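You operate a simulated robot arm through the tools that you are given. There is no shell and no other tool.

You are at the controls of a simulated robot arm. One attempt, no reset.

## Task
Switch the humidifier on at the wall, knob to LOW, night light on.
Fine: wall switch first; the light is the white switch on the humidifier; finish with one press of the MIST button.

It is judged by the outcome, as a careful person would: the job done as asked, and still so three seconds after it is handed in. It fails if anything else is knocked over, pushed out of place, dropped, spilled or broken.

## Robot
A 6-joint arm with a two-finger gripper, fixed in place. Base frame: the origin is at the foot of the arm, x ahead of it, y to its left, z up. Readings come in mm, rad, newtons and seconds.
Its first joint turns from -2.897 to 2.897 rad. Payload 3.43 kg.
Tool frame: the origin (TCP) lies between the finger pads and is the grasp point; the fingertips stand 20 mm ahead of it; z points along the fingers, y is the line along which they close. Largest opening 190 mm; the body of the gripper starts 248 mm behind the TCP.
Orientation is that of the tool frame in the base frame, as a unit quaternion [w, x, y, z]. With the fingers straight down and closing along the base's y, the tool's x points along the base's -x, its y along +y and its z along -z.

## Interface
- The arm moves only by the tool move_arm. Its argument "plan" is a list of rows, each a list of 3 entries, a list of its own where there are three numbers: the shift along the tool's x, y, z in mm, then the turn, a rotation vector about the tool's x, y, z in rad, then the opening, from 0 (shut) to 1 (fully open). In form: [[[x, y, z], [rx, ry, rz], jaw], ...]. A call has 1 to 20 rows; each row shifts and turns the commanded pose from where the row before left it, along the tool's axes as they then stand. A row lasts 0.2 s, in which the tool goes at most 50 mm and 0.15 rad; a call with a longer step from one row to the next is refused whole, and so is a gripper value outside its range. Where a pose cannot be reached the arm comes as near as it can. A force on the tool above 50 N (or 10 N above the force at the start of the call, whichever is more), or a blocked arm, ends the call early, and 0.2 s more pass. Each finger travels about 45 mm/s and halts on what it meets, pressing with about 44 N; the grip force reading is that of the motor and also rises with nothing between the fingers. The clock runs only during rows and for 0.2 s after the last one: add rows that do not move to give the fingers time. It gives the time, the measured TCP pose, the force on the tool (base axes), the opening and the grip force at its end, in the units of the frame above (readings bear some noise), with the torque about the TCP (base axes, N m) and any sound that the robot's microphone picked up.
- Cameras (640 x 400 px; columns grow to the right, rows downward): "scene" is fixed at [223, 655.9, 1282.8]; the picture's right is [-0.41, -0.91, 0.00], its down [-0.62, 0.28, -0.73] and it looks along [0.67, -0.30, -0.68] (base axes); focal length 327 px, centre (320, 200). "wrist" rides on the gripper at [70, -8, -288] in the tool frame; the picture's right is [0.12, 0.99, 0.00], its down [-0.96, 0.12, -0.25] and it looks along [-0.25, 0.03, 0.97] (tool axes); focal length 261 px, centre (320, 200). There is no depth. A picture from a camera that has moved, and an enlarged one, comes with that camera's place and axes in the base frame and with its lens. The place of the scene camera against the robot may be out by one fixed shift of up to 12 mm in any direction.
- camera(camera): a new picture of that camera. No time passes.
- raise_lower(by): slides the trunk up (or, below 0, down) by that many mm; the arm rides with it, the base frame stays. It gives what a move gives, with no picture.
- close_up(camera, box): a new picture of the part [left, top, right, bottom] of that camera's present view, enlarged. No time passes.
- close_job(): hands the job in; it is judged then, once.

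Nothing tells you positions but the pictures and the camera data. Unless the task says otherwise, let go and move clear before handing in.

The tools are called after "Request:" as name(argument=value, ...) on one line, values as JSON. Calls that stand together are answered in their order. move_arm: Moves the arm, as the interface text tells. Its arguments: {"type":"object","properties":{"plan":{"type":"array"}},"required":["plan"]} The other tools are called the same way: raise_lower (by) slides the trunk up or down; camera (camera) takes a picture; close_up (camera, box) takes an enlarged picture of a part of a camera's view; close_job () hands the job in.

At the start:

```text
time: 0.0
tool_pos: [811.5, 429.6, 963.2]
ee_rot: [0.0, 0.0, 1.0, -0.001]
force: [0.9, 0.5, -1.7]
wrist_torque: [-0.04, -0.03, 0.0]
width: 189.7
grasp_force: 0.0
trunk travel left (down, up): [-100.0, 140.0]
```

scene: 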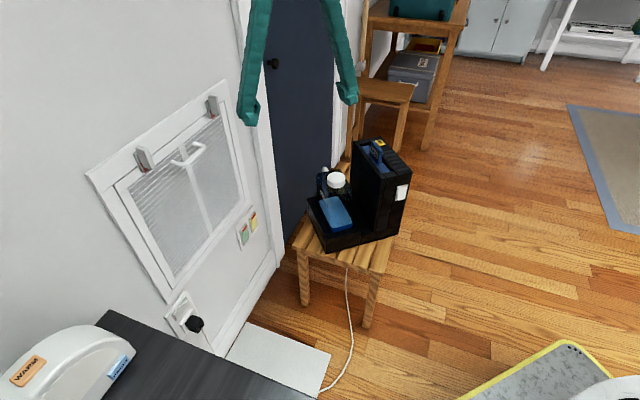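
wrist: 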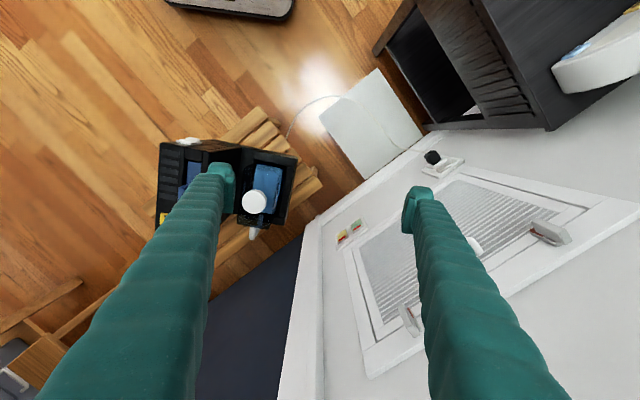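

I see a stool with a black caddy holding items, a wall on the left with a hatch, two small coloured wall items, a wall outlet with a black plug, and a white appliance on a dark cabinet at lower left. I will look closer at these before moving.

Request:
close_up(camera="scene", box=[280, 120, 440, 260])

Request:
close_up(camera="scene", box=[150, 190, 290, 350])

Request:
close_up(camera="scene", box=[0, 300, 160, 400])

Request:
close_up(camera="wrist", box=[140, 120, 340, 250])

Request:
close_up(camera="wrist", box=[320, 120, 640, 340])

```text
2.86 times, centred on (360, 190) of scene
camera zoom: at [223.0, 655.9, 1282.8], right [-0.41, -0.91, 0.0], down [-0.62, 0.28, -0.73], along [0.67, -0.3, -0.68], focal length 934 px, centre (206, 229)
```

zoom: 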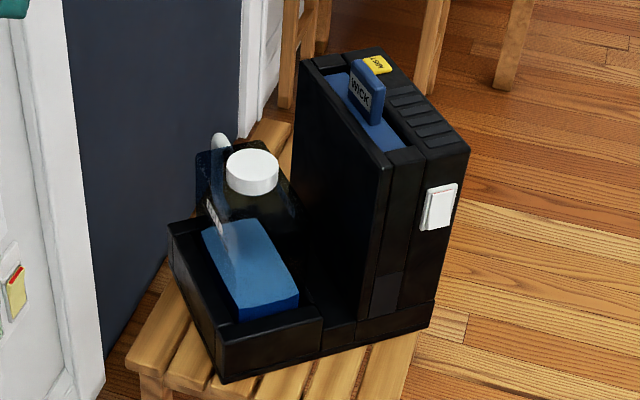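

```text
2.50 times, centred on (220, 270) of scene
camera zoom: at [223.0, 655.9, 1282.8], right [-0.41, -0.91, 0.0], down [-0.62, 0.28, -0.73], along [0.67, -0.3, -0.68], focal length 817 px, centre (570, 25)
```

zoom: 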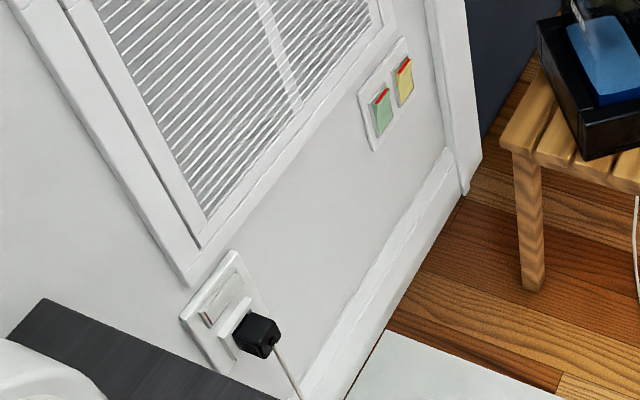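

```text
4.00 times, centred on (80, 350) of scene
camera zoom: at [223.0, 655.9, 1282.8], right [-0.41, -0.91, 0.0], down [-0.62, 0.28, -0.73], along [0.67, -0.3, -0.68], focal length 1308 px, centre (1280, -400)
```

zoom: 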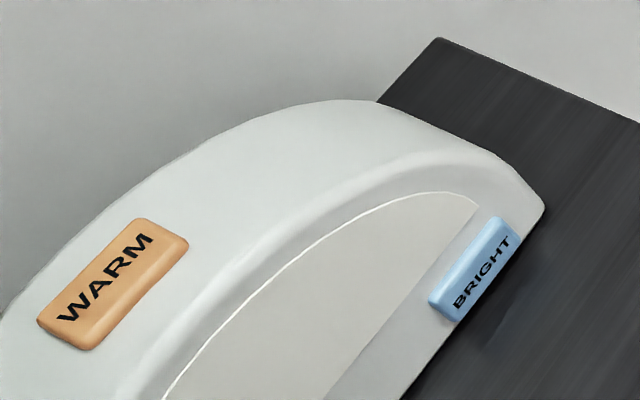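

```text
3.08 times, centred on (240, 185) of wrist
camera zoom: at [740.3, 421.5, 1250.3], right [-0.12, 0.99, 0.0], down [0.96, 0.12, 0.25], along [0.25, 0.03, -0.97], focal length 802 px, centre (566, 246)
```

zoom: 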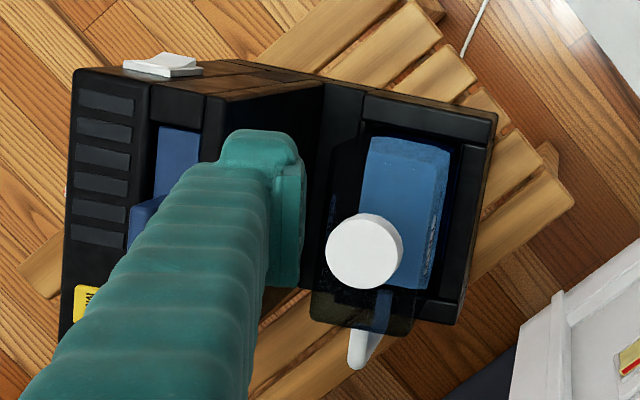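

```text
1.82 times, centred on (480, 230) of wrist
camera zoom: at [740.3, 421.5, 1250.3], right [-0.12, 0.99, 0.0], down [0.96, 0.12, 0.25], along [0.25, 0.03, -0.97], focal length 474 px, centre (29, 146)
```

zoom: 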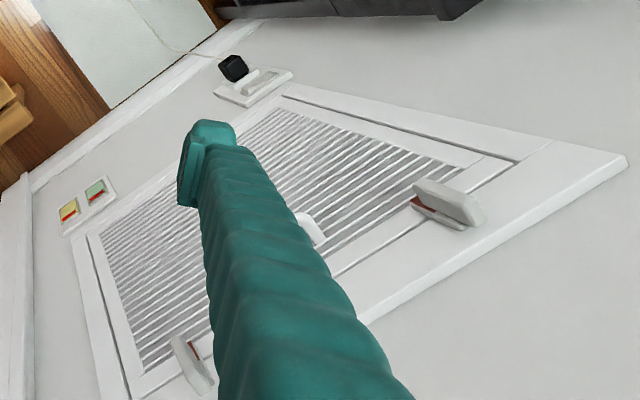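

The black machine on the stool seems to be the humidifier (yellow button on top, a blue lever and a white side switch), and the socket plate has a rocker beside the plug. I'll zoom further to read the labels.

Request:
close_up(camera="scene", box=[355, 130, 415, 170])

Request:
close_up(camera="scene", box=[160, 285, 220, 350])

Request:
close_up(camera="scene", box=[230, 200, 270, 255])

Request:
close_up(camera="scene", box=[305, 155, 365, 215])

Request:
close_up(camera="scene", box=[380, 175, 420, 215])

Request:
close_up(camera="wrist", box=[150, 130, 230, 240])

Request:
close_up(camera="wrist", box=[415, 140, 480, 190])

```text
10.00 times, centred on (385, 150) of scene
camera zoom: at [223.0, 655.9, 1282.8], right [-0.41, -0.91, 0.0], down [-0.62, 0.28, -0.73], along [0.67, -0.3, -0.68], focal length 3270 px, centre (-330, 700)
```

zoom: 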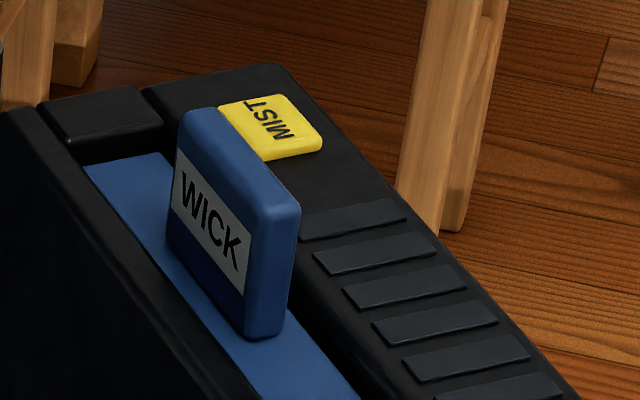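

```text
6.15 times, centred on (190, 318) of scene
camera zoom: at [223.0, 655.9, 1282.8], right [-0.41, -0.91, 0.0], down [-0.62, 0.28, -0.73], along [0.67, -0.3, -0.68], focal length 2012 px, centre (1120, -523)
```

zoom: 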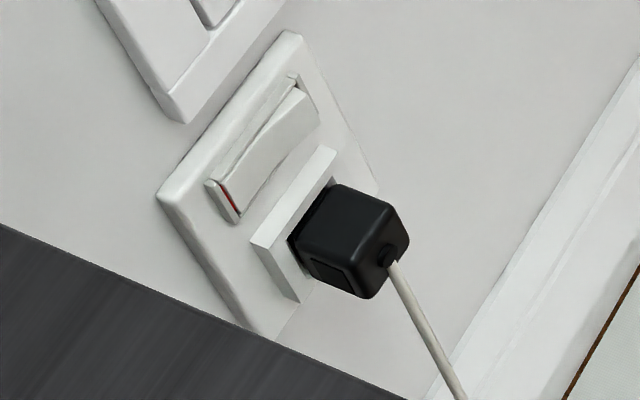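

```text
7.27 times, centred on (250, 228) of scene
camera zoom: at [223.0, 655.9, 1282.8], right [-0.41, -0.91, 0.0], down [-0.62, 0.28, -0.73], along [0.67, -0.3, -0.68], focal length 2378 px, centre (829, 0)
```

zoom: 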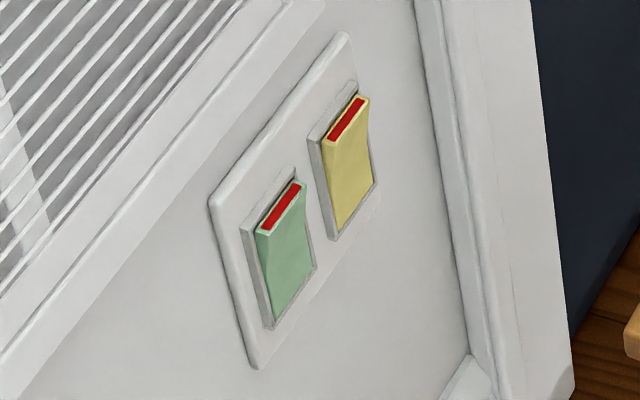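

```text
6.67 times, centred on (335, 185) of scene
camera zoom: at [223.0, 655.9, 1282.8], right [-0.41, -0.91, 0.0], down [-0.62, 0.28, -0.73], along [0.67, -0.3, -0.68], focal length 2180 px, centre (220, 300)
```

zoom: 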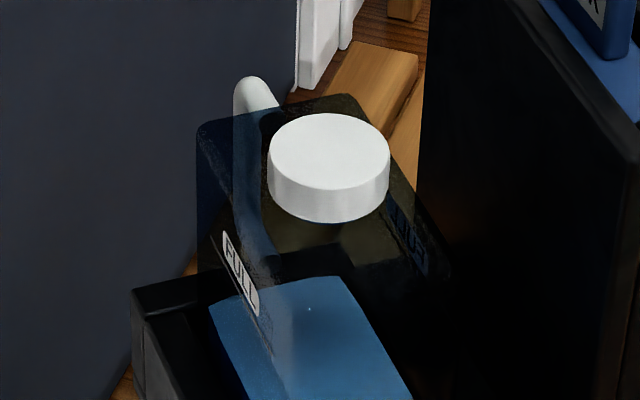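

```text
10.00 times, centred on (400, 195) of scene
camera zoom: at [223.0, 655.9, 1282.8], right [-0.41, -0.91, 0.0], down [-0.62, 0.28, -0.73], along [0.67, -0.3, -0.68], focal length 3270 px, centre (-480, 250)
```

zoom: 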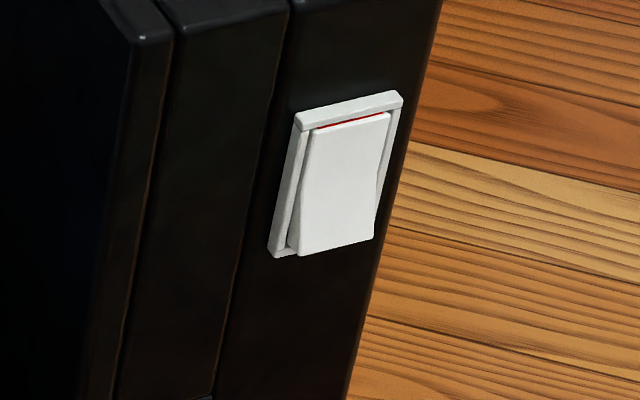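

```text
3.64 times, centred on (190, 185) of wrist
camera zoom: at [740.3, 421.5, 1250.3], right [-0.12, 0.99, 0.0], down [0.96, 0.12, 0.25], along [0.25, 0.03, -0.97], focal length 948 px, centre (793, 254)
```

zoom: 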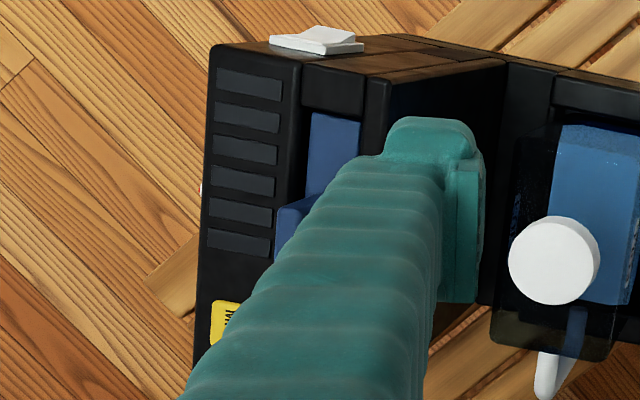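

```text
8.00 times, centred on (448, 165) of wrist
camera zoom: at [740.3, 421.5, 1250.3], right [-0.12, 0.99, 0.0], down [0.96, 0.12, 0.25], along [0.25, 0.03, -0.97], focal length 2085 px, centre (-700, 480)
```

zoom: 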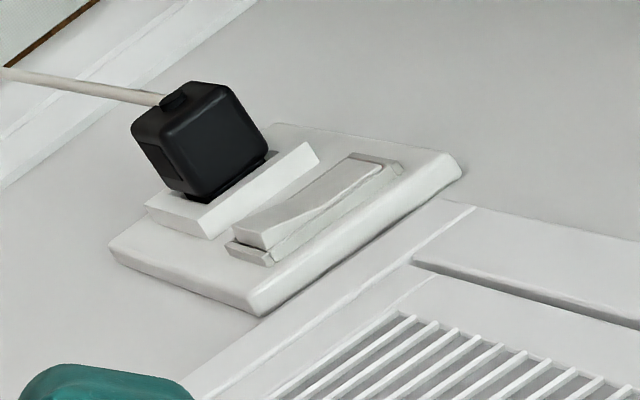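

The knob isn't visible yet; it's likely on the humidifier's far (-y) side, with the white switch on its robot-facing side. The socket rocker is at about (790, 815, 458) on a wall running diagonally, so I'll turn the tool toward that wall and move back from it for a closer look.

Request:
move_arm(plan=[[[0, 0, 0], [0, 0, -0.1474], 0.5], [[0, 0, 0], [0, 0, -0.1474], 0.5], [[0, 0, 0], [0, 0, -0.1474], 0.5], [[0, 0, 0], [0, 0, -0.1474], 0.5], [[0, 0, 0], [0, 0, -0.1474], 0.5], [[-11.3, 42.7, 0], [0, 0, 0], 0.5], [[-11.3, 42.7, 0], [0, 0, 0], 0.5], [[-11.3, 42.7, 0], [0, 0, 0], 0.5], [[-11.3, 42.7, 0], [0, 0, 0], 0.5], [[-11.3, 42.7, 0], [0, 0, 0], 0.5], [[-11.3, 42.7, 0], [0, 0, 0], 0.5], [[-11.3, 42.7, 0], [0, 0, 0], 0.5], [[0, 0, 0], [0, -0.137, 0], 0.5], [[0, 0, 0], [0, -0.137, 0], 0.5], [[0, 0, 0], [0, -0.137, 0], 0.5], [[0, 0, 0], [0, -0.137, 0], 0.5], [[0, 0, 0], [0, -0.137, 0], 0.5]])

Request:
camera(camera="wrist")

Request:
camera(camera="scene")

```text
time: 3.6
tool_pos: [668.5, 703.8, 960.5]
ee_rot: [0.313, -0.339, 0.879, 0.121]
force: [0.4, 0.2, -0.4]
wrist_torque: [0.01, -0.03, 0.01]
width: 95.1
grasp_force: 0.1
trunk travel left (down, up): [-100.0, 140.0]
```

```text
taken
camera wrist: at [498.8, 538.5, 1140.4], right [-0.74, 0.67, -0.08], down [0.36, 0.48, 0.8], along [0.58, 0.56, -0.59], focal length 261 px, centre (320, 200)
```

wrist: 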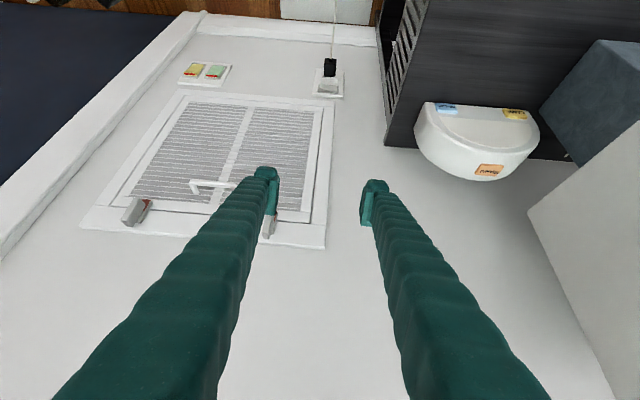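

```text
taken
```

scene: 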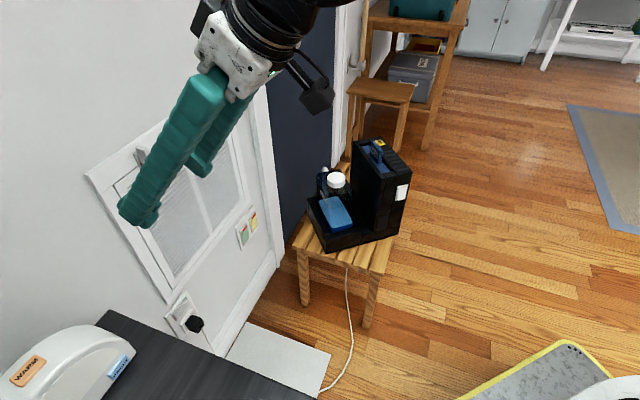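

The view is good: the outlet plate is at the upper middle. I'll enlarge it to read the rocker position.

Request:
close_up(camera="wrist", box=[305, 50, 355, 105])

Request:
close_up(camera="wrist", box=[170, 0, 400, 120])

```text
7.27 times, centred on (330, 78) of wrist
camera zoom: at [498.8, 538.5, 1140.4], right [-0.74, 0.67, -0.08], down [0.36, 0.48, 0.8], along [0.58, 0.56, -0.59], focal length 1896 px, centre (247, 1091)
```

zoom: 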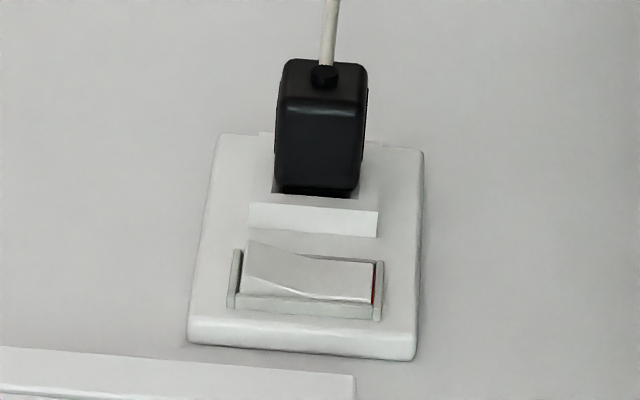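

```text
2.78 times, centred on (285, 60) of wrist
camera zoom: at [498.8, 538.5, 1140.4], right [-0.74, 0.67, -0.08], down [0.36, 0.48, 0.8], along [0.58, 0.56, -0.59], focal length 725 px, centre (417, 590)
```

zoom: 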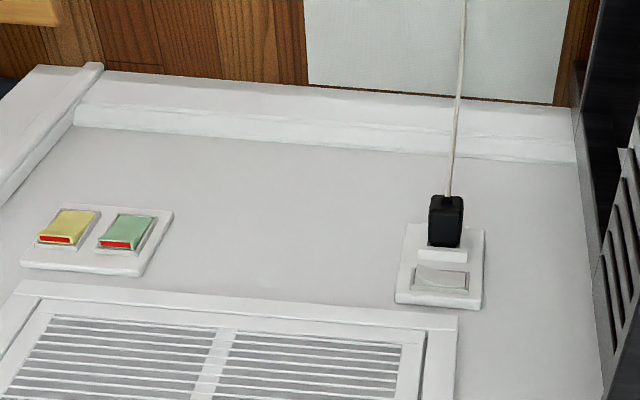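

The rocker's red end (toward the cabinet) is sunk and its other end is raised, so it is off. I need to press the raised end at about (804, 801, 457). I'll level the tool, square it to the wall and descend to a stand-off in front of it.

Request:
move_arm(plan=[[[0, 0, 0], [0, -0.1383, 0], 0.5], [[0, 0, 0], [0, -0.1383, 0], 0.5], [[0, 0, 0], [0, -0.1383, 0], 0.5], [[0, 0, 0], [0, -0.1383, 0], 0.5], [[0, 0, 0], [0, -0.1383, 0], 0.5], [[0, 0, 0], [0, -0.1383, 0], 0.5], [[0, 0, 0], [-0.063, 0, 0], 0.5], [[45.6, -2.65, 3.88], [0, 0, 0], 0.5], [[45.6, -2.65, 3.88], [0, 0, 0], 0.5], [[45.6, -2.65, 3.88], [0, 0, 0], 0.5], [[45.6, -2.65, 3.88], [0, 0, 0], 0.5], [[45.6, -2.65, 3.88], [0, 0, 0], 0.5], [[45.6, -2.65, 3.88], [0, 0, 0], 0.5]])

Request:
camera(camera="wrist")

Request:
camera(camera="scene")

```text
time: 6.4
tool_pos: [626.1, 638.0, 718.8]
ee_rot: [0.525, -0.312, 0.772, 0.178]
force: [-0.2, -0.7, 0.6]
wrist_torque: [-0.07, 0.09, 0.06]
width: 95.1
grasp_force: 0.1
out of reach, approached as far as the arm can: row 2, 3, 4, 5, 10, 11, 12, 13
trunk travel left (down, up): [-100.0, 140.0]
```

```text
taken
camera wrist: at [411.9, 437.9, 767.0], right [-0.69, 0.7, -0.16], down [0.0, 0.22, 0.98], along [0.72, 0.68, -0.15], focal length 261 px, centre (320, 200)
```

wrist: 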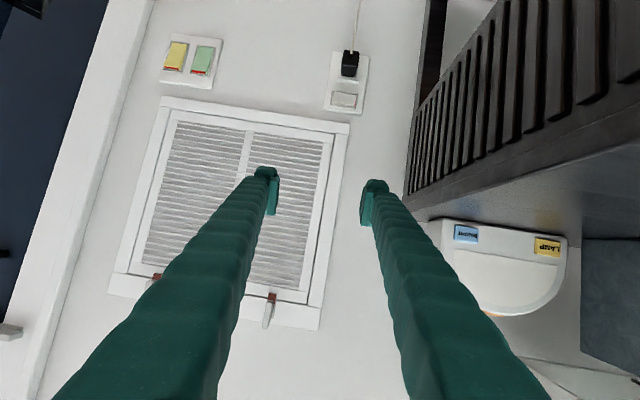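

```text
taken
```

scene: 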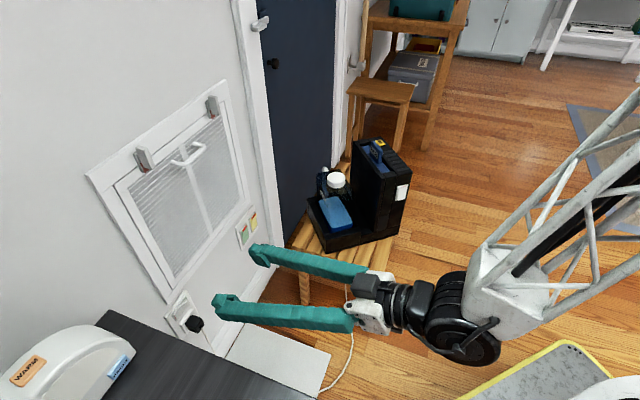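

The arm couldn't hold a level tool that low (it stopped at (626, 638, 719), pitched about 23° down). I'll approach with the tool pitched about 45° down instead; first I check where the commanded pose stands with a null row.

Request:
move_arm(plan=[[[0, 0, 0], [0, 0, 0], 0.5]])

```text
time: 6.8
tool_pos: [625.8, 637.9, 718.1]
ee_rot: [0.525, -0.312, 0.772, 0.178]
force: [0.1, 0.4, 0.2]
wrist_torque: [0.01, 0.04, 0.01]
width: 95.4
grasp_force: 0.0
trunk travel left (down, up): [-100.0, 140.0]
```

The commanded pose restarts from the actual pose, so I'll turn to a 45° downward pitch square to the wall and move to a stand-off about 100 mm in front of the rocker and 60 mm above it.

Request:
move_arm(plan=[[[0, 0, 0], [-0.0283, 0.1288, 0.0022], 0.5], [[0, 0, 0], [-0.0283, 0.1288, 0.0022], 0.5], [[0, 0, 0], [-0.0283, 0.1288, 0.0022], 0.5], [[12.1, -2.7, 43.9], [0, 0, 0], 0.5], [[12.1, -2.7, 43.9], [0, 0, 0], 0.5], [[12.1, -2.7, 43.9], [0, 0, 0], 0.5], [[12.1, -2.7, 43.9], [0, 0, 0], 0.5], [[12.1, -2.7, 43.9], [0, 0, 0], 0.5]])

Request:
camera(camera="wrist")

Request:
camera(camera="scene")

```text
time: 8.6
tool_pos: [645.2, 759.3, 547.3]
ee_rot: [0.354, -0.353, 0.852, 0.155]
force: [-1.2, -0.5, 0.8]
wrist_torque: [-0.1, 0.11, -0.01]
width: 94.7
grasp_force: 0.0
out of reach, approached as far as the arm can: row 1, 2, 3, 4, 5, 6, 7, 8
trunk travel left (down, up): [-100.0, 140.0]
```

```text
taken
camera wrist: at [474.4, 570.7, 700.2], right [-0.77, 0.64, -0.07], down [0.28, 0.43, 0.86], along [0.58, 0.64, -0.5], focal length 261 px, centre (320, 200)
```

wrist: 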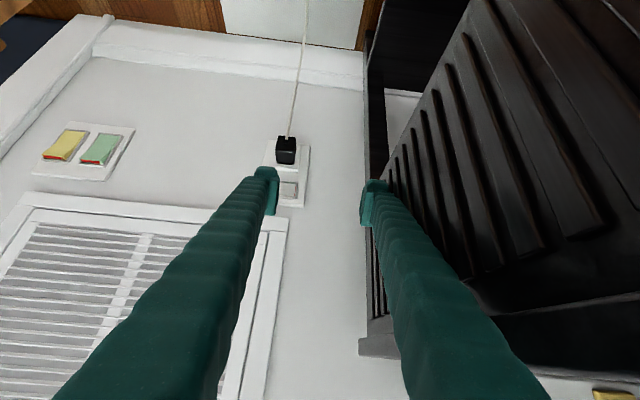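

```text
taken
```

scene: 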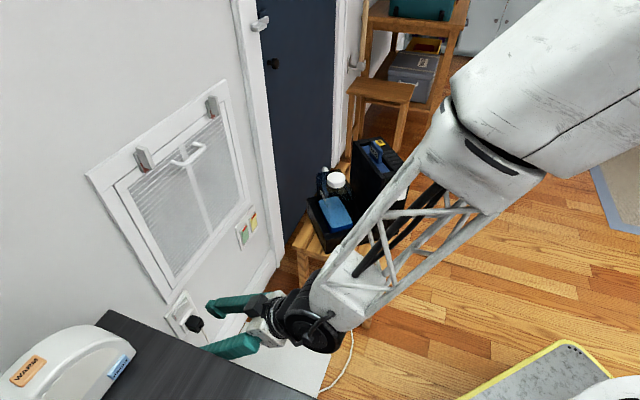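

The tool swung left toward the cabinet because the wrist seems to be near a straight/flipped configuration at this pitch. I'll rotate away from the cabinet about the base axis, back off, and steepen the pitch to leave that configuration before approaching again.

Request:
move_arm(plan=[[[-0.9, -34.7, 0.2], [0.0249, -0.0005, 0.0245], 0.5], [[-0.9, -34.7, 0.2], [0.0249, -0.0005, 0.0245], 0.5], [[-0.9, -34.7, 0.2], [0.0249, -0.0005, 0.0245], 0.5], [[0, 0, -45], [0, 0, 0], 0.5], [[0, 0, -45], [0, 0, 0], 0.5], [[0, 0, -45], [0, 0, 0], 0.5]])

```text
time: 10.0
tool_pos: [647.0, 635.3, 650.6]
ee_rot: [0.358, -0.309, 0.868, 0.15]
force: [0.3, 0.8, -0.6]
wrist_torque: [0.09, -0.08, -0.03]
width: 95.2
grasp_force: 0.1
out of reach, approached as far as the arm can: row 1, 2, 3, 4
trunk travel left (down, up): [-100.0, 140.0]
```

Clear of the cabinet now. Next I steepen the pitch to about 75° here in open space.

Request:
move_arm(plan=[[[0, 0, 0], [0, 0.13, 0], 0.5], [[0, 0, 0], [0, 0.13, 0], 0.5], [[0, 0, 0], [0, 0.13, 0], 0.5], [[0, 0, 0], [0, 0.13, 0], 0.5], [[0, 0, 0], [0, 0, 0], 0.5], [[0, 0, 0], [0, 0, 0], 0.5]])

Request:
camera(camera="scene")

```text
time: 11.4
tool_pos: [675.7, 621.0, 660.2]
ee_rot: [0.298, -0.308, 0.899, 0.09]
force: [0.4, -0.1, 0.0]
wrist_torque: [-0.01, 0.05, 0.0]
width: 94.9
grasp_force: 0.1
out of reach, approached as far as the arm can: row 2, 3, 4
trunk travel left (down, up): [-100.0, 140.0]
```

```text
taken
```

scene: 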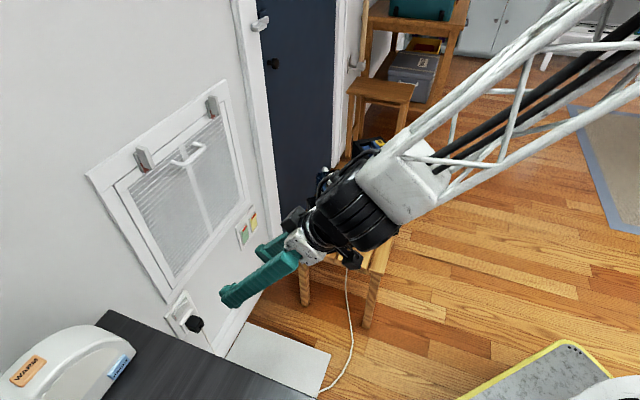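

The pitch stalled at the straight-wrist point, so I'll steer the tool around it: tilt right, pitch down, then tilt back.

Request:
move_arm(plan=[[[0, 0, 0], [0.14, 0, 0], 0.5], [[0, 0, 0], [0.14, 0, 0], 0.5], [[0, 0, 0], [0.14, 0, 0], 0.5], [[0, 0, 0], [0.07, 0.12, 0], 0.5], [[0, 0, 0], [0, 0.14, 0], 0.5], [[0, 0, 0], [0, 0.14, 0], 0.5], [[0, 0, 0], [0, 0.14, 0], 0.5], [[0, 0, 0], [0, 0.14, 0], 0.5]])

Request:
camera(camera="scene")

```text
time: 13.2
tool_pos: [661.7, 627.9, 658.5]
ee_rot: [-0.005, -0.192, 0.958, -0.213]
force: [-0.5, 0.1, 1.4]
wrist_torque: [0.1, -0.11, 0.08]
width: 94.9
grasp_force: 0.1
trunk travel left (down, up): [-100.0, 140.0]
```

```text
taken
```

scene: 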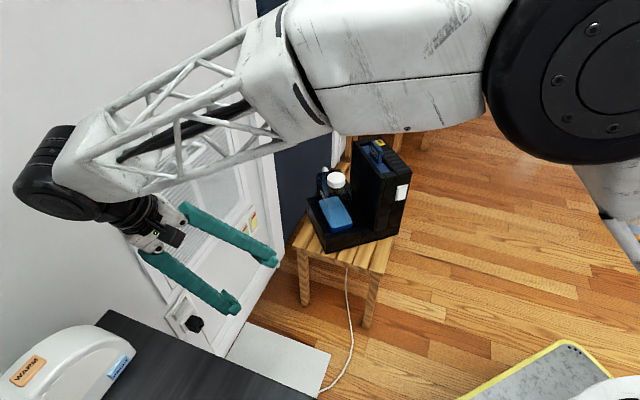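

The wrist has come around cleanly. I'll swing the tool back to face the wall at a steep 75° pitch, keeping clear of the straight-wrist configuration.

Request:
move_arm(plan=[[[0, 0, 0], [-0.0743, -0.0721, -0.0575], 0.5], [[0, 0, 0], [-0.0743, -0.0721, -0.0575], 0.5], [[0, 0, 0], [-0.0743, -0.0721, -0.0575], 0.5], [[0, 0, 0], [-0.0743, -0.0721, -0.0575], 0.5], [[0, 0, 0], [-0.0743, -0.0721, -0.0575], 0.5], [[0, 0, 0], [-0.0743, -0.0721, -0.0575], 0.5]])

```text
time: 14.6
tool_pos: [663.3, 627.1, 657.7]
ee_rot: [0.123, -0.385, 0.913, 0.051]
force: [0.4, 0.5, -0.3]
wrist_torque: [-0.11, -0.02, -0.03]
width: 94.9
grasp_force: 0.1
trunk travel left (down, up): [-100.0, 140.0]
```

Now I'll move in to the stand-off and ease the pitch to about 62°.

Request:
move_arm(plan=[[[-20.1, 5.15, 35.9], [0, 0, 0], 0.5], [[-20.1, 5.15, 35.9], [0, 0, 0], 0.5], [[-20.1, 5.15, 35.9], [0, 0, 0], 0.5], [[-20.1, 5.15, 35.9], [0, 0, 0], 0.5], [[0, 0, 0], [0, -0.113, 0], 0.5], [[0, 0, 0], [0, -0.113, 0], 0.5]])

Request:
camera(camera="wrist")

Request:
camera(camera="scene")

```text
time: 16.0
tool_pos: [730.4, 724.0, 538.4]
ee_rot: [0.224, -0.377, 0.894, 0.094]
force: [-0.2, 0.1, 0.0]
wrist_torque: [0.01, 0.01, 0.01]
width: 95.0
grasp_force: 0.1
trunk travel left (down, up): [-100.0, 140.0]
```

```text
taken
camera wrist: at [597.4, 575.6, 760.3], right [-0.78, 0.62, -0.06], down [0.43, 0.6, 0.67], along [0.45, 0.5, -0.74], focal length 261 px, centre (320, 200)
```

wrist: 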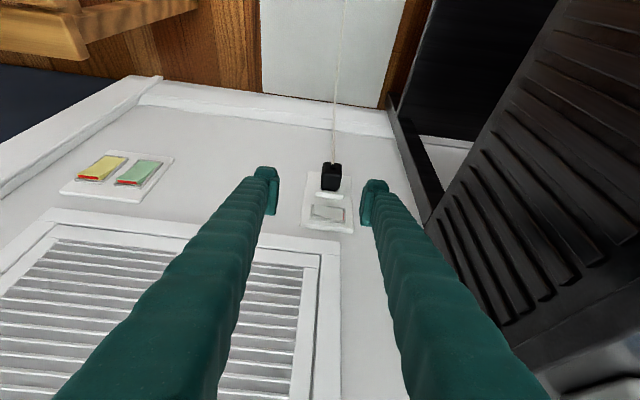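

```text
taken
```

scene: 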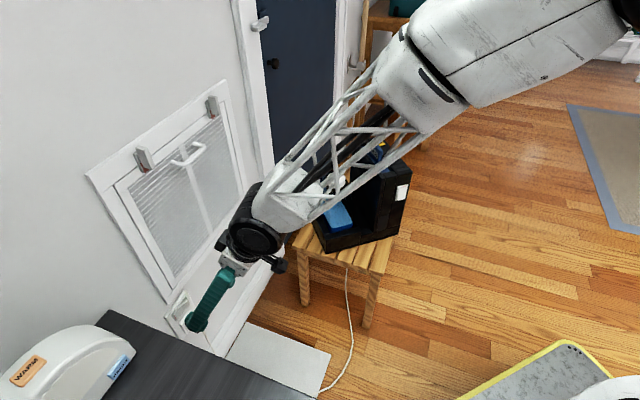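

Reached without trouble. I'll zoom in on the rocker from here to refine the press point.

Request:
close_up(camera="wrist", box=[290, 155, 370, 245])

```text
4.44 times, centred on (330, 200) of wrist
camera zoom: at [597.4, 575.6, 760.3], right [-0.78, 0.62, -0.06], down [0.43, 0.6, 0.67], along [0.45, 0.5, -0.74], focal length 1158 px, centre (276, 200)
```

zoom: 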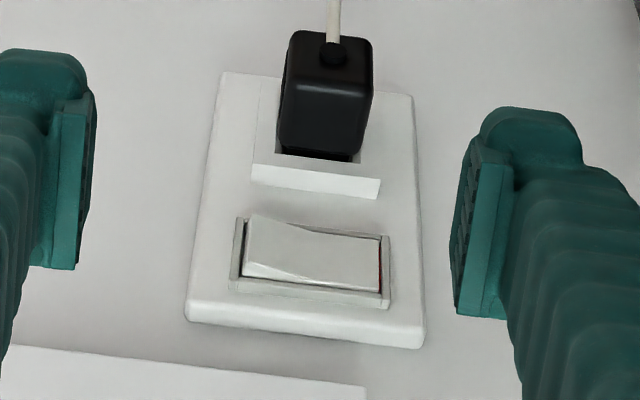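

The rocker is well seen: its centre is near (789, 814, 457) with the raised end 25 mm to the right along the wall. I'll close the fingers and move to about 30 mm short of contact.

Request:
move_arm(plan=[[[0, 0, 0], [0, 0, 0], 0], [[0, 0, 0], [0, 0, 0], 0], [[0, 0, 0], [0, 0, 0], 0], [[0, 0, 0], [0, 0, 0], 0], [[0, 0, 0], [0, 0, 0], 0], [[0, 0, 0], [0, 0, 0], 0], [[-2.8, 0.3, 28.9], [0, 0, 0], 0], [[-2.8, 0.3, 28.9], [0, 0, 0], 0], [[-2.8, 0.3, 28.9], [0, 0, 0], 0]])

Request:
close_up(camera="wrist", box=[260, 120, 400, 230])

Request:
close_up(camera="scene", box=[150, 260, 260, 350])

```text
time: 18.0
tool_pos: [762.8, 759.5, 468.1]
ee_rot: [0.224, -0.376, 0.894, 0.094]
force: [-0.1, 0.1, -0.1]
wrist_torque: [-0.05, 0.02, 0.02]
width: 0.0
grasp_force: 34.3
trunk travel left (down, up): [-100.0, 140.0]
```

```text
3.64 times, centred on (330, 175) of wrist
camera zoom: at [630.6, 612.1, 690.5], right [-0.78, 0.62, -0.06], down [0.43, 0.6, 0.67], along [0.45, 0.5, -0.74], focal length 948 px, centre (284, 291)
```

zoom: 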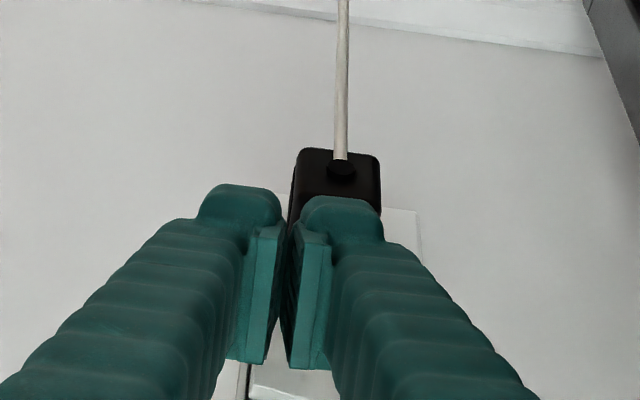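

```text
4.44 times, centred on (205, 305) of scene
camera zoom: at [223.0, 655.9, 1282.8], right [-0.41, -0.91, 0.0], down [-0.62, 0.28, -0.73], along [0.67, -0.3, -0.68], focal length 1453 px, centre (831, -267)
```

zoom: 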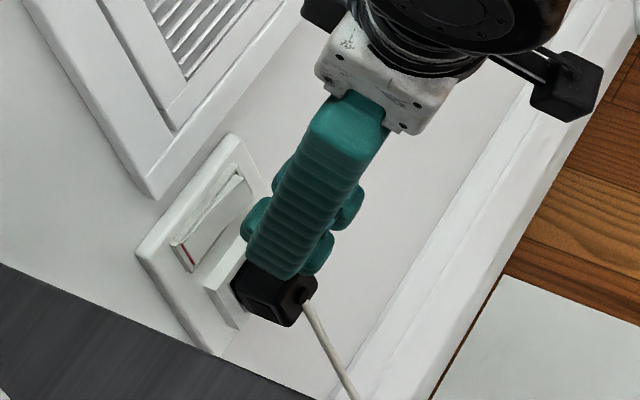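

The closed fingers are wider than the nominal pads, so I'll shift 8 mm further toward the raised end. Then I'll press slowly straight into the wall; the force limit will stop the move.

Request:
move_arm(plan=[[[0, -8, 0], [0, 0, 0], 0], [[-4.4, 0, 2.35], [0, 0, 0], 0], [[-4.4, 0, 2.35], [0, 0, 0], 0], [[-4.4, 0, 2.35], [0, 0, 0], 0], [[-1.77, 0, 0.94], [0, 0, 0], 0], [[-1.77, 0, 0.94], [0, 0, 0], 0], [[-1.77, 0, 0.94], [0, 0, 0], 0], [[-1.77, 0, 0.94], [0, 0, 0], 0], [[-1.77, 0, 0.94], [0, 0, 0], 0], [[-1.77, 0, 0.94], [0, 0, 0], 0], [[-1.77, 0, 0.94], [0, 0, 0], 0], [[-1.77, 0, 0.94], [0, 0, 0], 0]])

Request:
close_up(camera="scene", box=[150, 260, 260, 350])

Request:
close_up(camera="wrist", box=[260, 120, 400, 230])

```text
time: 20.6
tool_pos: [787.7, 773.2, 468.6]
ee_rot: [0.223, -0.377, 0.894, 0.094]
force: [-23.2, -23.7, 10.4]
wrist_torque: [0.29, -0.07, 0.43]
width: 0.0
grasp_force: 34.3
trunk travel left (down, up): [-100.0, 140.0]
```

```text
4.44 times, centred on (205, 305) of scene
camera zoom: at [223.0, 655.9, 1282.8], right [-0.41, -0.91, 0.0], down [-0.62, 0.28, -0.73], along [0.67, -0.3, -0.68], focal length 1453 px, centre (831, -267)
```

zoom: 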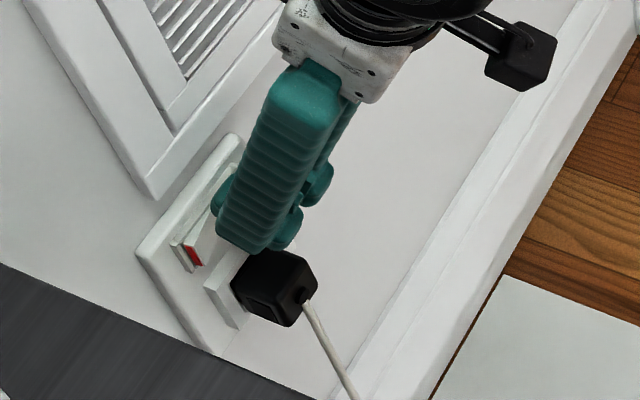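

```text
3.64 times, centred on (330, 175) of wrist
camera zoom: at [655.8, 627.3, 690.5], right [-0.78, 0.62, -0.06], down [0.43, 0.61, 0.67], along [0.45, 0.5, -0.74], focal length 948 px, centre (284, 291)
```

zoom: 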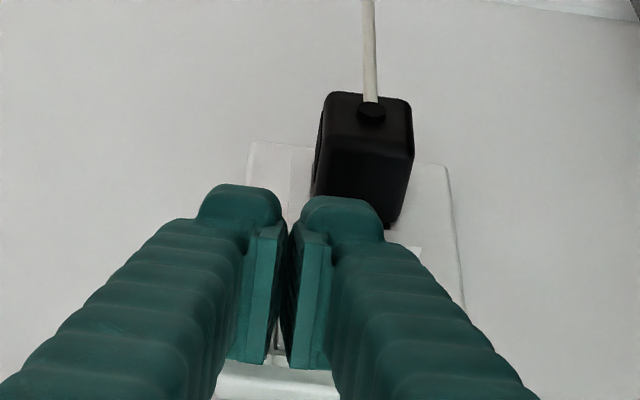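

The red end has popped out, so the rocker appears to have flipped. I'll back straight off and check that it holds.

Request:
move_arm(plan=[[[8.8, 0, -4.7], [0, 0, 0], 0], [[17.6, 0, -9.4], [0, 0, 0], 0], [[26.5, 0, -14.1], [0, 0, 0], 0], [[30, 0, -30], [0, 0, 0], 0], [[0, 0, -40], [0, 0, 0], 0], [[0, 0, -40], [0, 0, 0], 0]])

Request:
close_up(camera="scene", box=[150, 260, 260, 350])

Request:
camera(camera="wrist")

Request:
close_up(camera="scene", box=[280, 120, 440, 260])

```text
time: 22.0
tool_pos: [693.6, 675.8, 550.3]
ee_rot: [0.224, -0.377, 0.894, 0.094]
force: [1.0, -0.2, -1.6]
wrist_torque: [0.03, -0.05, 0.06]
width: 0.2
grasp_force: 34.4
trunk travel left (down, up): [-100.0, 140.0]
```

```text
4.44 times, centred on (205, 305) of scene
camera zoom: at [223.0, 655.9, 1282.8], right [-0.41, -0.91, 0.0], down [-0.62, 0.28, -0.73], along [0.67, -0.3, -0.68], focal length 1453 px, centre (831, -267)
```

zoom: 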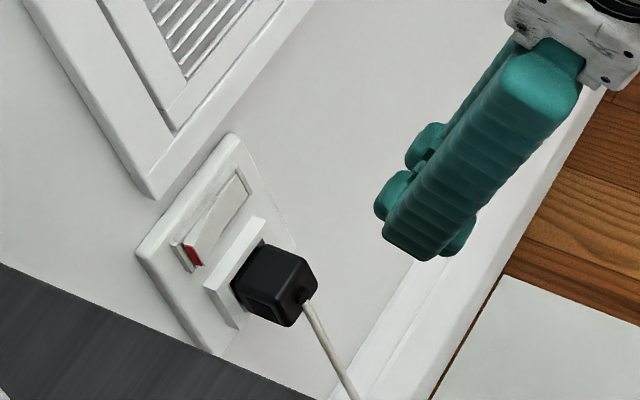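

```text
taken
camera wrist: at [560.9, 528.7, 772.3], right [-0.78, 0.62, -0.06], down [0.43, 0.61, 0.67], along [0.45, 0.5, -0.74], focal length 261 px, centre (320, 200)
```

wrist: 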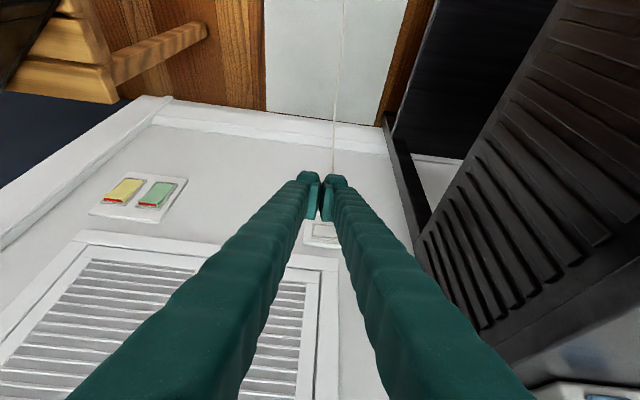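

```text
2.86 times, centred on (360, 190) of scene
camera zoom: at [223.0, 655.9, 1282.8], right [-0.41, -0.91, 0.0], down [-0.62, 0.28, -0.73], along [0.67, -0.3, -0.68], focal length 934 px, centre (206, 229)
```

zoom: 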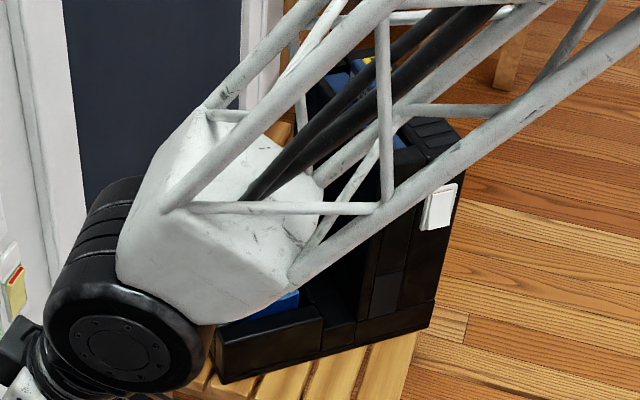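

The wall rocker is on: its red end stands proud and the plug is undisturbed. Next I'll rise and swing across to look at the humidifier's white switch side and its far side, where I expect the knob.

Request:
move_arm(plan=[[[-20.6, 0, -38.6], [0, 0, 0], 0.5], [[-20.6, 0, -38.6], [0, 0, 0], 0.5], [[-20.6, 0, -38.6], [0, 0, 0], 0.5], [[-20.6, 0, -38.6], [0, 0, 0], 0.5], [[-20.6, 0, -38.6], [0, 0, 0], 0.5], [[-20.6, 0, -38.6], [0, 0, 0], 0.5], [[-20.6, 0, -38.6], [0, 0, 0], 0.5], [[-20.6, 0, -38.6], [0, 0, 0], 0.5]])

Request:
move_arm(plan=[[[25.7, -35.5, -13.7], [0, 0, 0], 0.5], [[25.7, -35.5, -13.7], [0, 0, 0], 0.5], [[25.7, -35.5, -13.7], [0, 0, 0], 0.5], [[25.7, -35.5, -13.7], [0, 0, 0], 0.5], [[25.7, -35.5, -13.7], [0, 0, 0], 0.5], [[25.7, -35.5, -13.7], [0, 0, 0], 0.5], [[25.7, -35.5, -13.7], [0, 0, 0], 0.5], [[25.7, -35.5, -13.7], [0, 0, 0], 0.5], [[25.7, -35.5, -13.7], [0, 0, 0], 0.5], [[25.7, -35.5, -13.7], [0, 0, 0], 0.5]])

```text
time: 23.8
tool_pos: [691.5, 677.2, 902.3]
ee_rot: [0.224, -0.377, 0.894, 0.095]
force: [0.1, 0.1, -1.1]
wrist_torque: [0.02, 0.05, -0.02]
width: 94.8
grasp_force: 0.0
trunk travel left (down, up): [-100.0, 140.0]
```

```text
time: 26.0
tool_pos: [742.4, 219.7, 901.3]
ee_rot: [0.224, -0.377, 0.894, 0.094]
force: [0.4, 1.4, -0.3]
wrist_torque: [-0.1, 0.0, -0.08]
width: 94.7
grasp_force: 0.0
trunk travel left (down, up): [-100.0, 140.0]
```

The arm is tracking the path without being flagged. I'll finish the swing to the far side and take pictures.

Request:
move_arm(plan=[[[25.7, -35.5, -13.7], [0, 0, 0], 0.5], [[25.7, -35.5, -13.7], [0, 0, 0], 0.5], [[25.7, -35.5, -13.7], [0, 0, 0], 0.5], [[25.7, -35.5, -13.7], [0, 0, 0], 0.5], [[25.7, -35.5, -13.7], [0, 0, 0], 0.5], [[25.7, -35.5, -13.7], [0, 0, 0], 0.5], [[25.7, -35.5, -13.7], [0, 0, 0], 0.5]])

Request:
camera(camera="wrist")

Request:
camera(camera="scene")

```text
time: 27.6
tool_pos: [779.9, -97.7, 901.5]
ee_rot: [0.224, -0.377, 0.894, 0.094]
force: [-0.5, 1.2, 0.7]
wrist_torque: [-0.17, -0.01, -0.05]
width: 94.8
grasp_force: 0.0
trunk travel left (down, up): [-100.0, 140.0]
```

```text
taken
camera wrist: at [647.2, -244.9, 1123.2], right [-0.78, 0.62, -0.06], down [0.43, 0.6, 0.67], along [0.45, 0.5, -0.74], focal length 261 px, centre (320, 200)
```

wrist: 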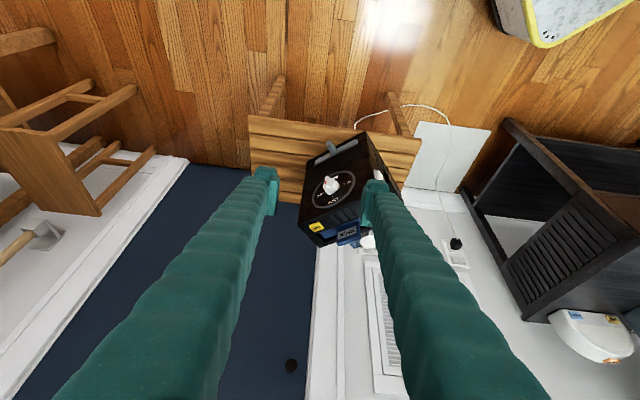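

```text
taken
```

scene: 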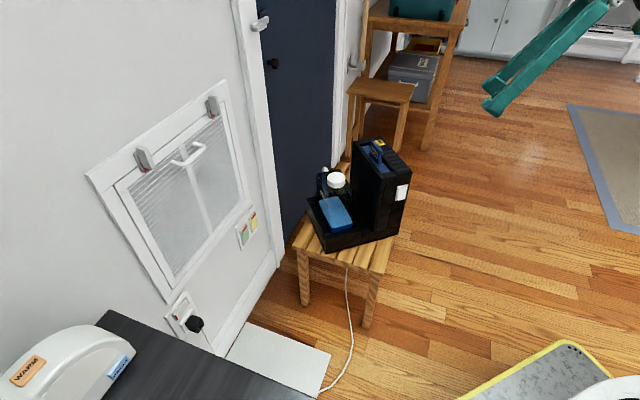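

I can now see a white knob on a round dial on the humidifier's far face, with something grey at the base of that face. I'll zoom in on it and on the white switch.

Request:
close_up(camera="wrist", box=[285, 120, 405, 250])

Request:
close_up(camera="wrist", box=[300, 160, 370, 215])

Request:
close_up(camera="wrist", box=[305, 125, 375, 175])

Request:
close_up(camera="scene", box=[280, 120, 440, 260])

```text
3.08 times, centred on (345, 185) of wrist
camera zoom: at [647.2, -244.9, 1123.2], right [-0.78, 0.62, -0.06], down [0.43, 0.6, 0.67], along [0.45, 0.5, -0.74], focal length 802 px, centre (243, 246)
```

zoom: 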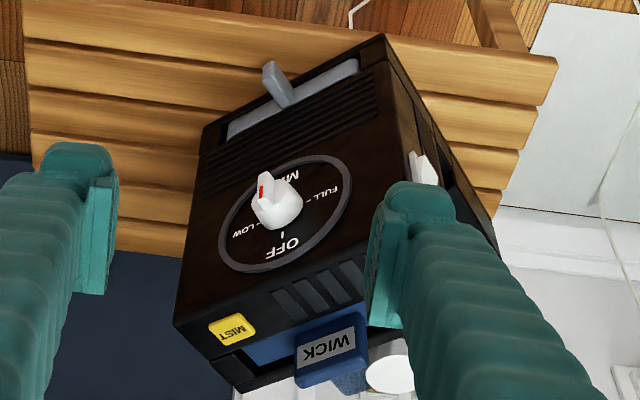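

```text
7.27 times, centred on (335, 188) of wrist
camera zoom: at [647.2, -244.9, 1123.2], right [-0.78, 0.62, -0.06], down [0.43, 0.6, 0.67], along [0.45, 0.5, -0.74], focal length 1896 px, centre (211, 291)
```

zoom: 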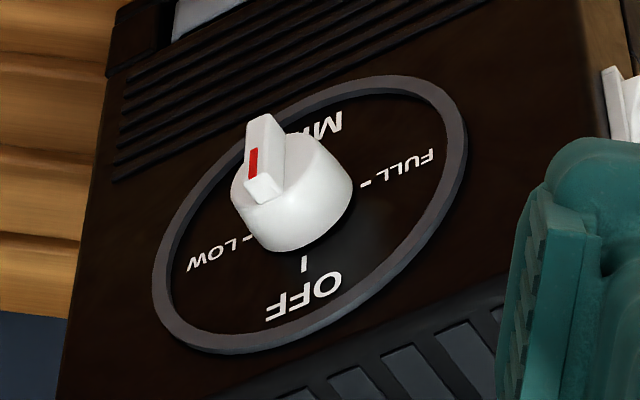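

```text
8.00 times, centred on (340, 150) of wrist
camera zoom: at [647.2, -244.9, 1123.2], right [-0.78, 0.62, -0.06], down [0.43, 0.6, 0.67], along [0.45, 0.5, -0.74], focal length 2085 px, centre (160, 600)
```

zoom: 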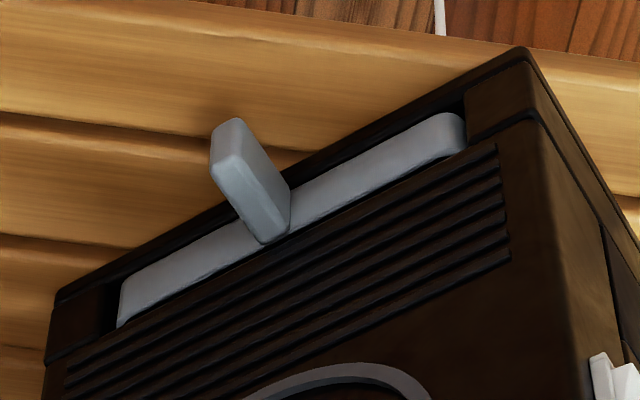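

```text
2.86 times, centred on (360, 190) of scene
camera zoom: at [223.0, 655.9, 1282.8], right [-0.41, -0.91, 0.0], down [-0.62, 0.28, -0.73], along [0.67, -0.3, -0.68], focal length 934 px, centre (206, 229)
```

zoom: 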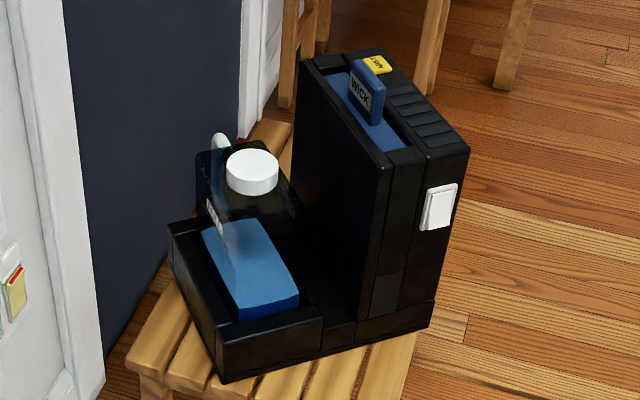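

The dial reads OFF at top, LOW at its +x side, MID at the bottom and FULL at its -x side, and the bar is upright, so it's at OFF. The knob is near (904, 91, 619) on the -y face and needs a 90° clockwise turn, so I'll try orienting the tool toward that face here in open space.

Request:
move_arm(plan=[[[0, 0, 0], [-0.0672, -0.0877, -0.0582], 0.5], [[0, 0, 0], [-0.0672, -0.0877, -0.0582], 0.5], [[0, 0, 0], [-0.0672, -0.0877, -0.0582], 0.5], [[0, 0, 0], [-0.0672, -0.0877, -0.0582], 0.5], [[0, 0, 0], [-0.0672, -0.0877, -0.0582], 0.5], [[0, 0, 0], [-0.0672, -0.0877, -0.0582], 0.5], [[0, 0, 0], [-0.0672, -0.0877, -0.0582], 0.5], [[0, 0, 0], [-0.0672, -0.0877, -0.0582], 0.5]])

Request:
camera(camera="wrist")

```text
time: 29.4
tool_pos: [778.1, -98.8, 900.2]
ee_rot: [0.421, -0.557, 0.6, 0.39]
force: [-0.5, -0.1, 1.5]
wrist_torque: [-0.27, -0.06, -0.15]
width: 95.0
grasp_force: 0.0
trunk travel left (down, up): [-100.0, 140.0]
```

```text
taken
camera wrist: at [764.2, -393.5, 934.3], right [-0.99, 0.04, -0.11], down [-0.11, 0.1, 0.99], along [0.05, 0.99, -0.1], focal length 261 px, centre (320, 200)
```

wrist: 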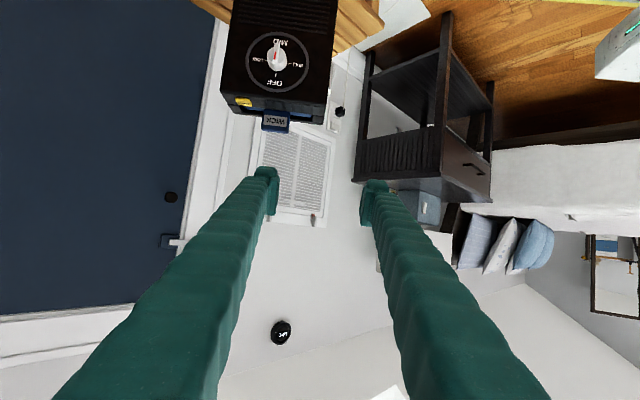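

That orientation is reachable and gives a frontal view of the dial. I'll zoom in on it.

Request:
close_up(camera="wrist", box=[215, 0, 345, 135])

Request:
close_up(camera="wrist", box=[245, 25, 310, 95])

```text
2.96 times, centred on (280, 68) of wrist
camera zoom: at [764.2, -393.5, 934.3], right [-0.99, 0.04, -0.11], down [-0.11, 0.1, 0.99], along [0.05, 0.99, -0.1], focal length 772 px, centre (438, 593)
```

zoom: 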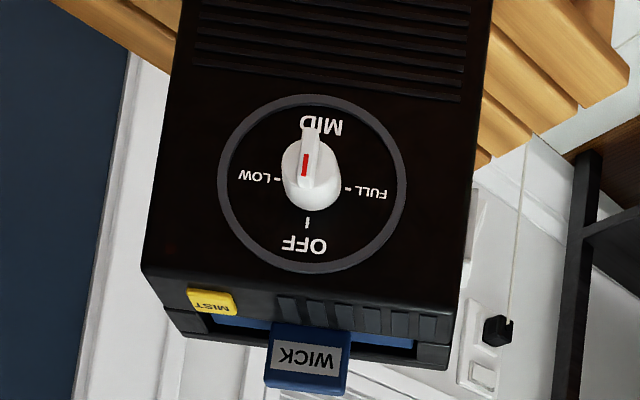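

```text
5.71 times, centred on (278, 60) of wrist
camera zoom: at [764.2, -393.5, 934.3], right [-0.99, 0.04, -0.11], down [-0.11, 0.1, 0.99], along [0.05, 0.99, -0.1], focal length 1489 px, centre (563, 1000)
```

zoom: 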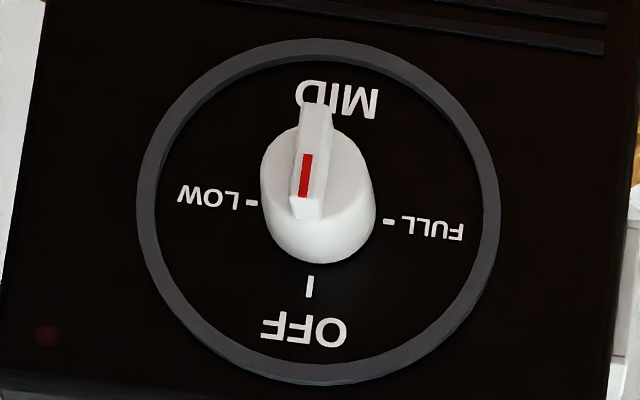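

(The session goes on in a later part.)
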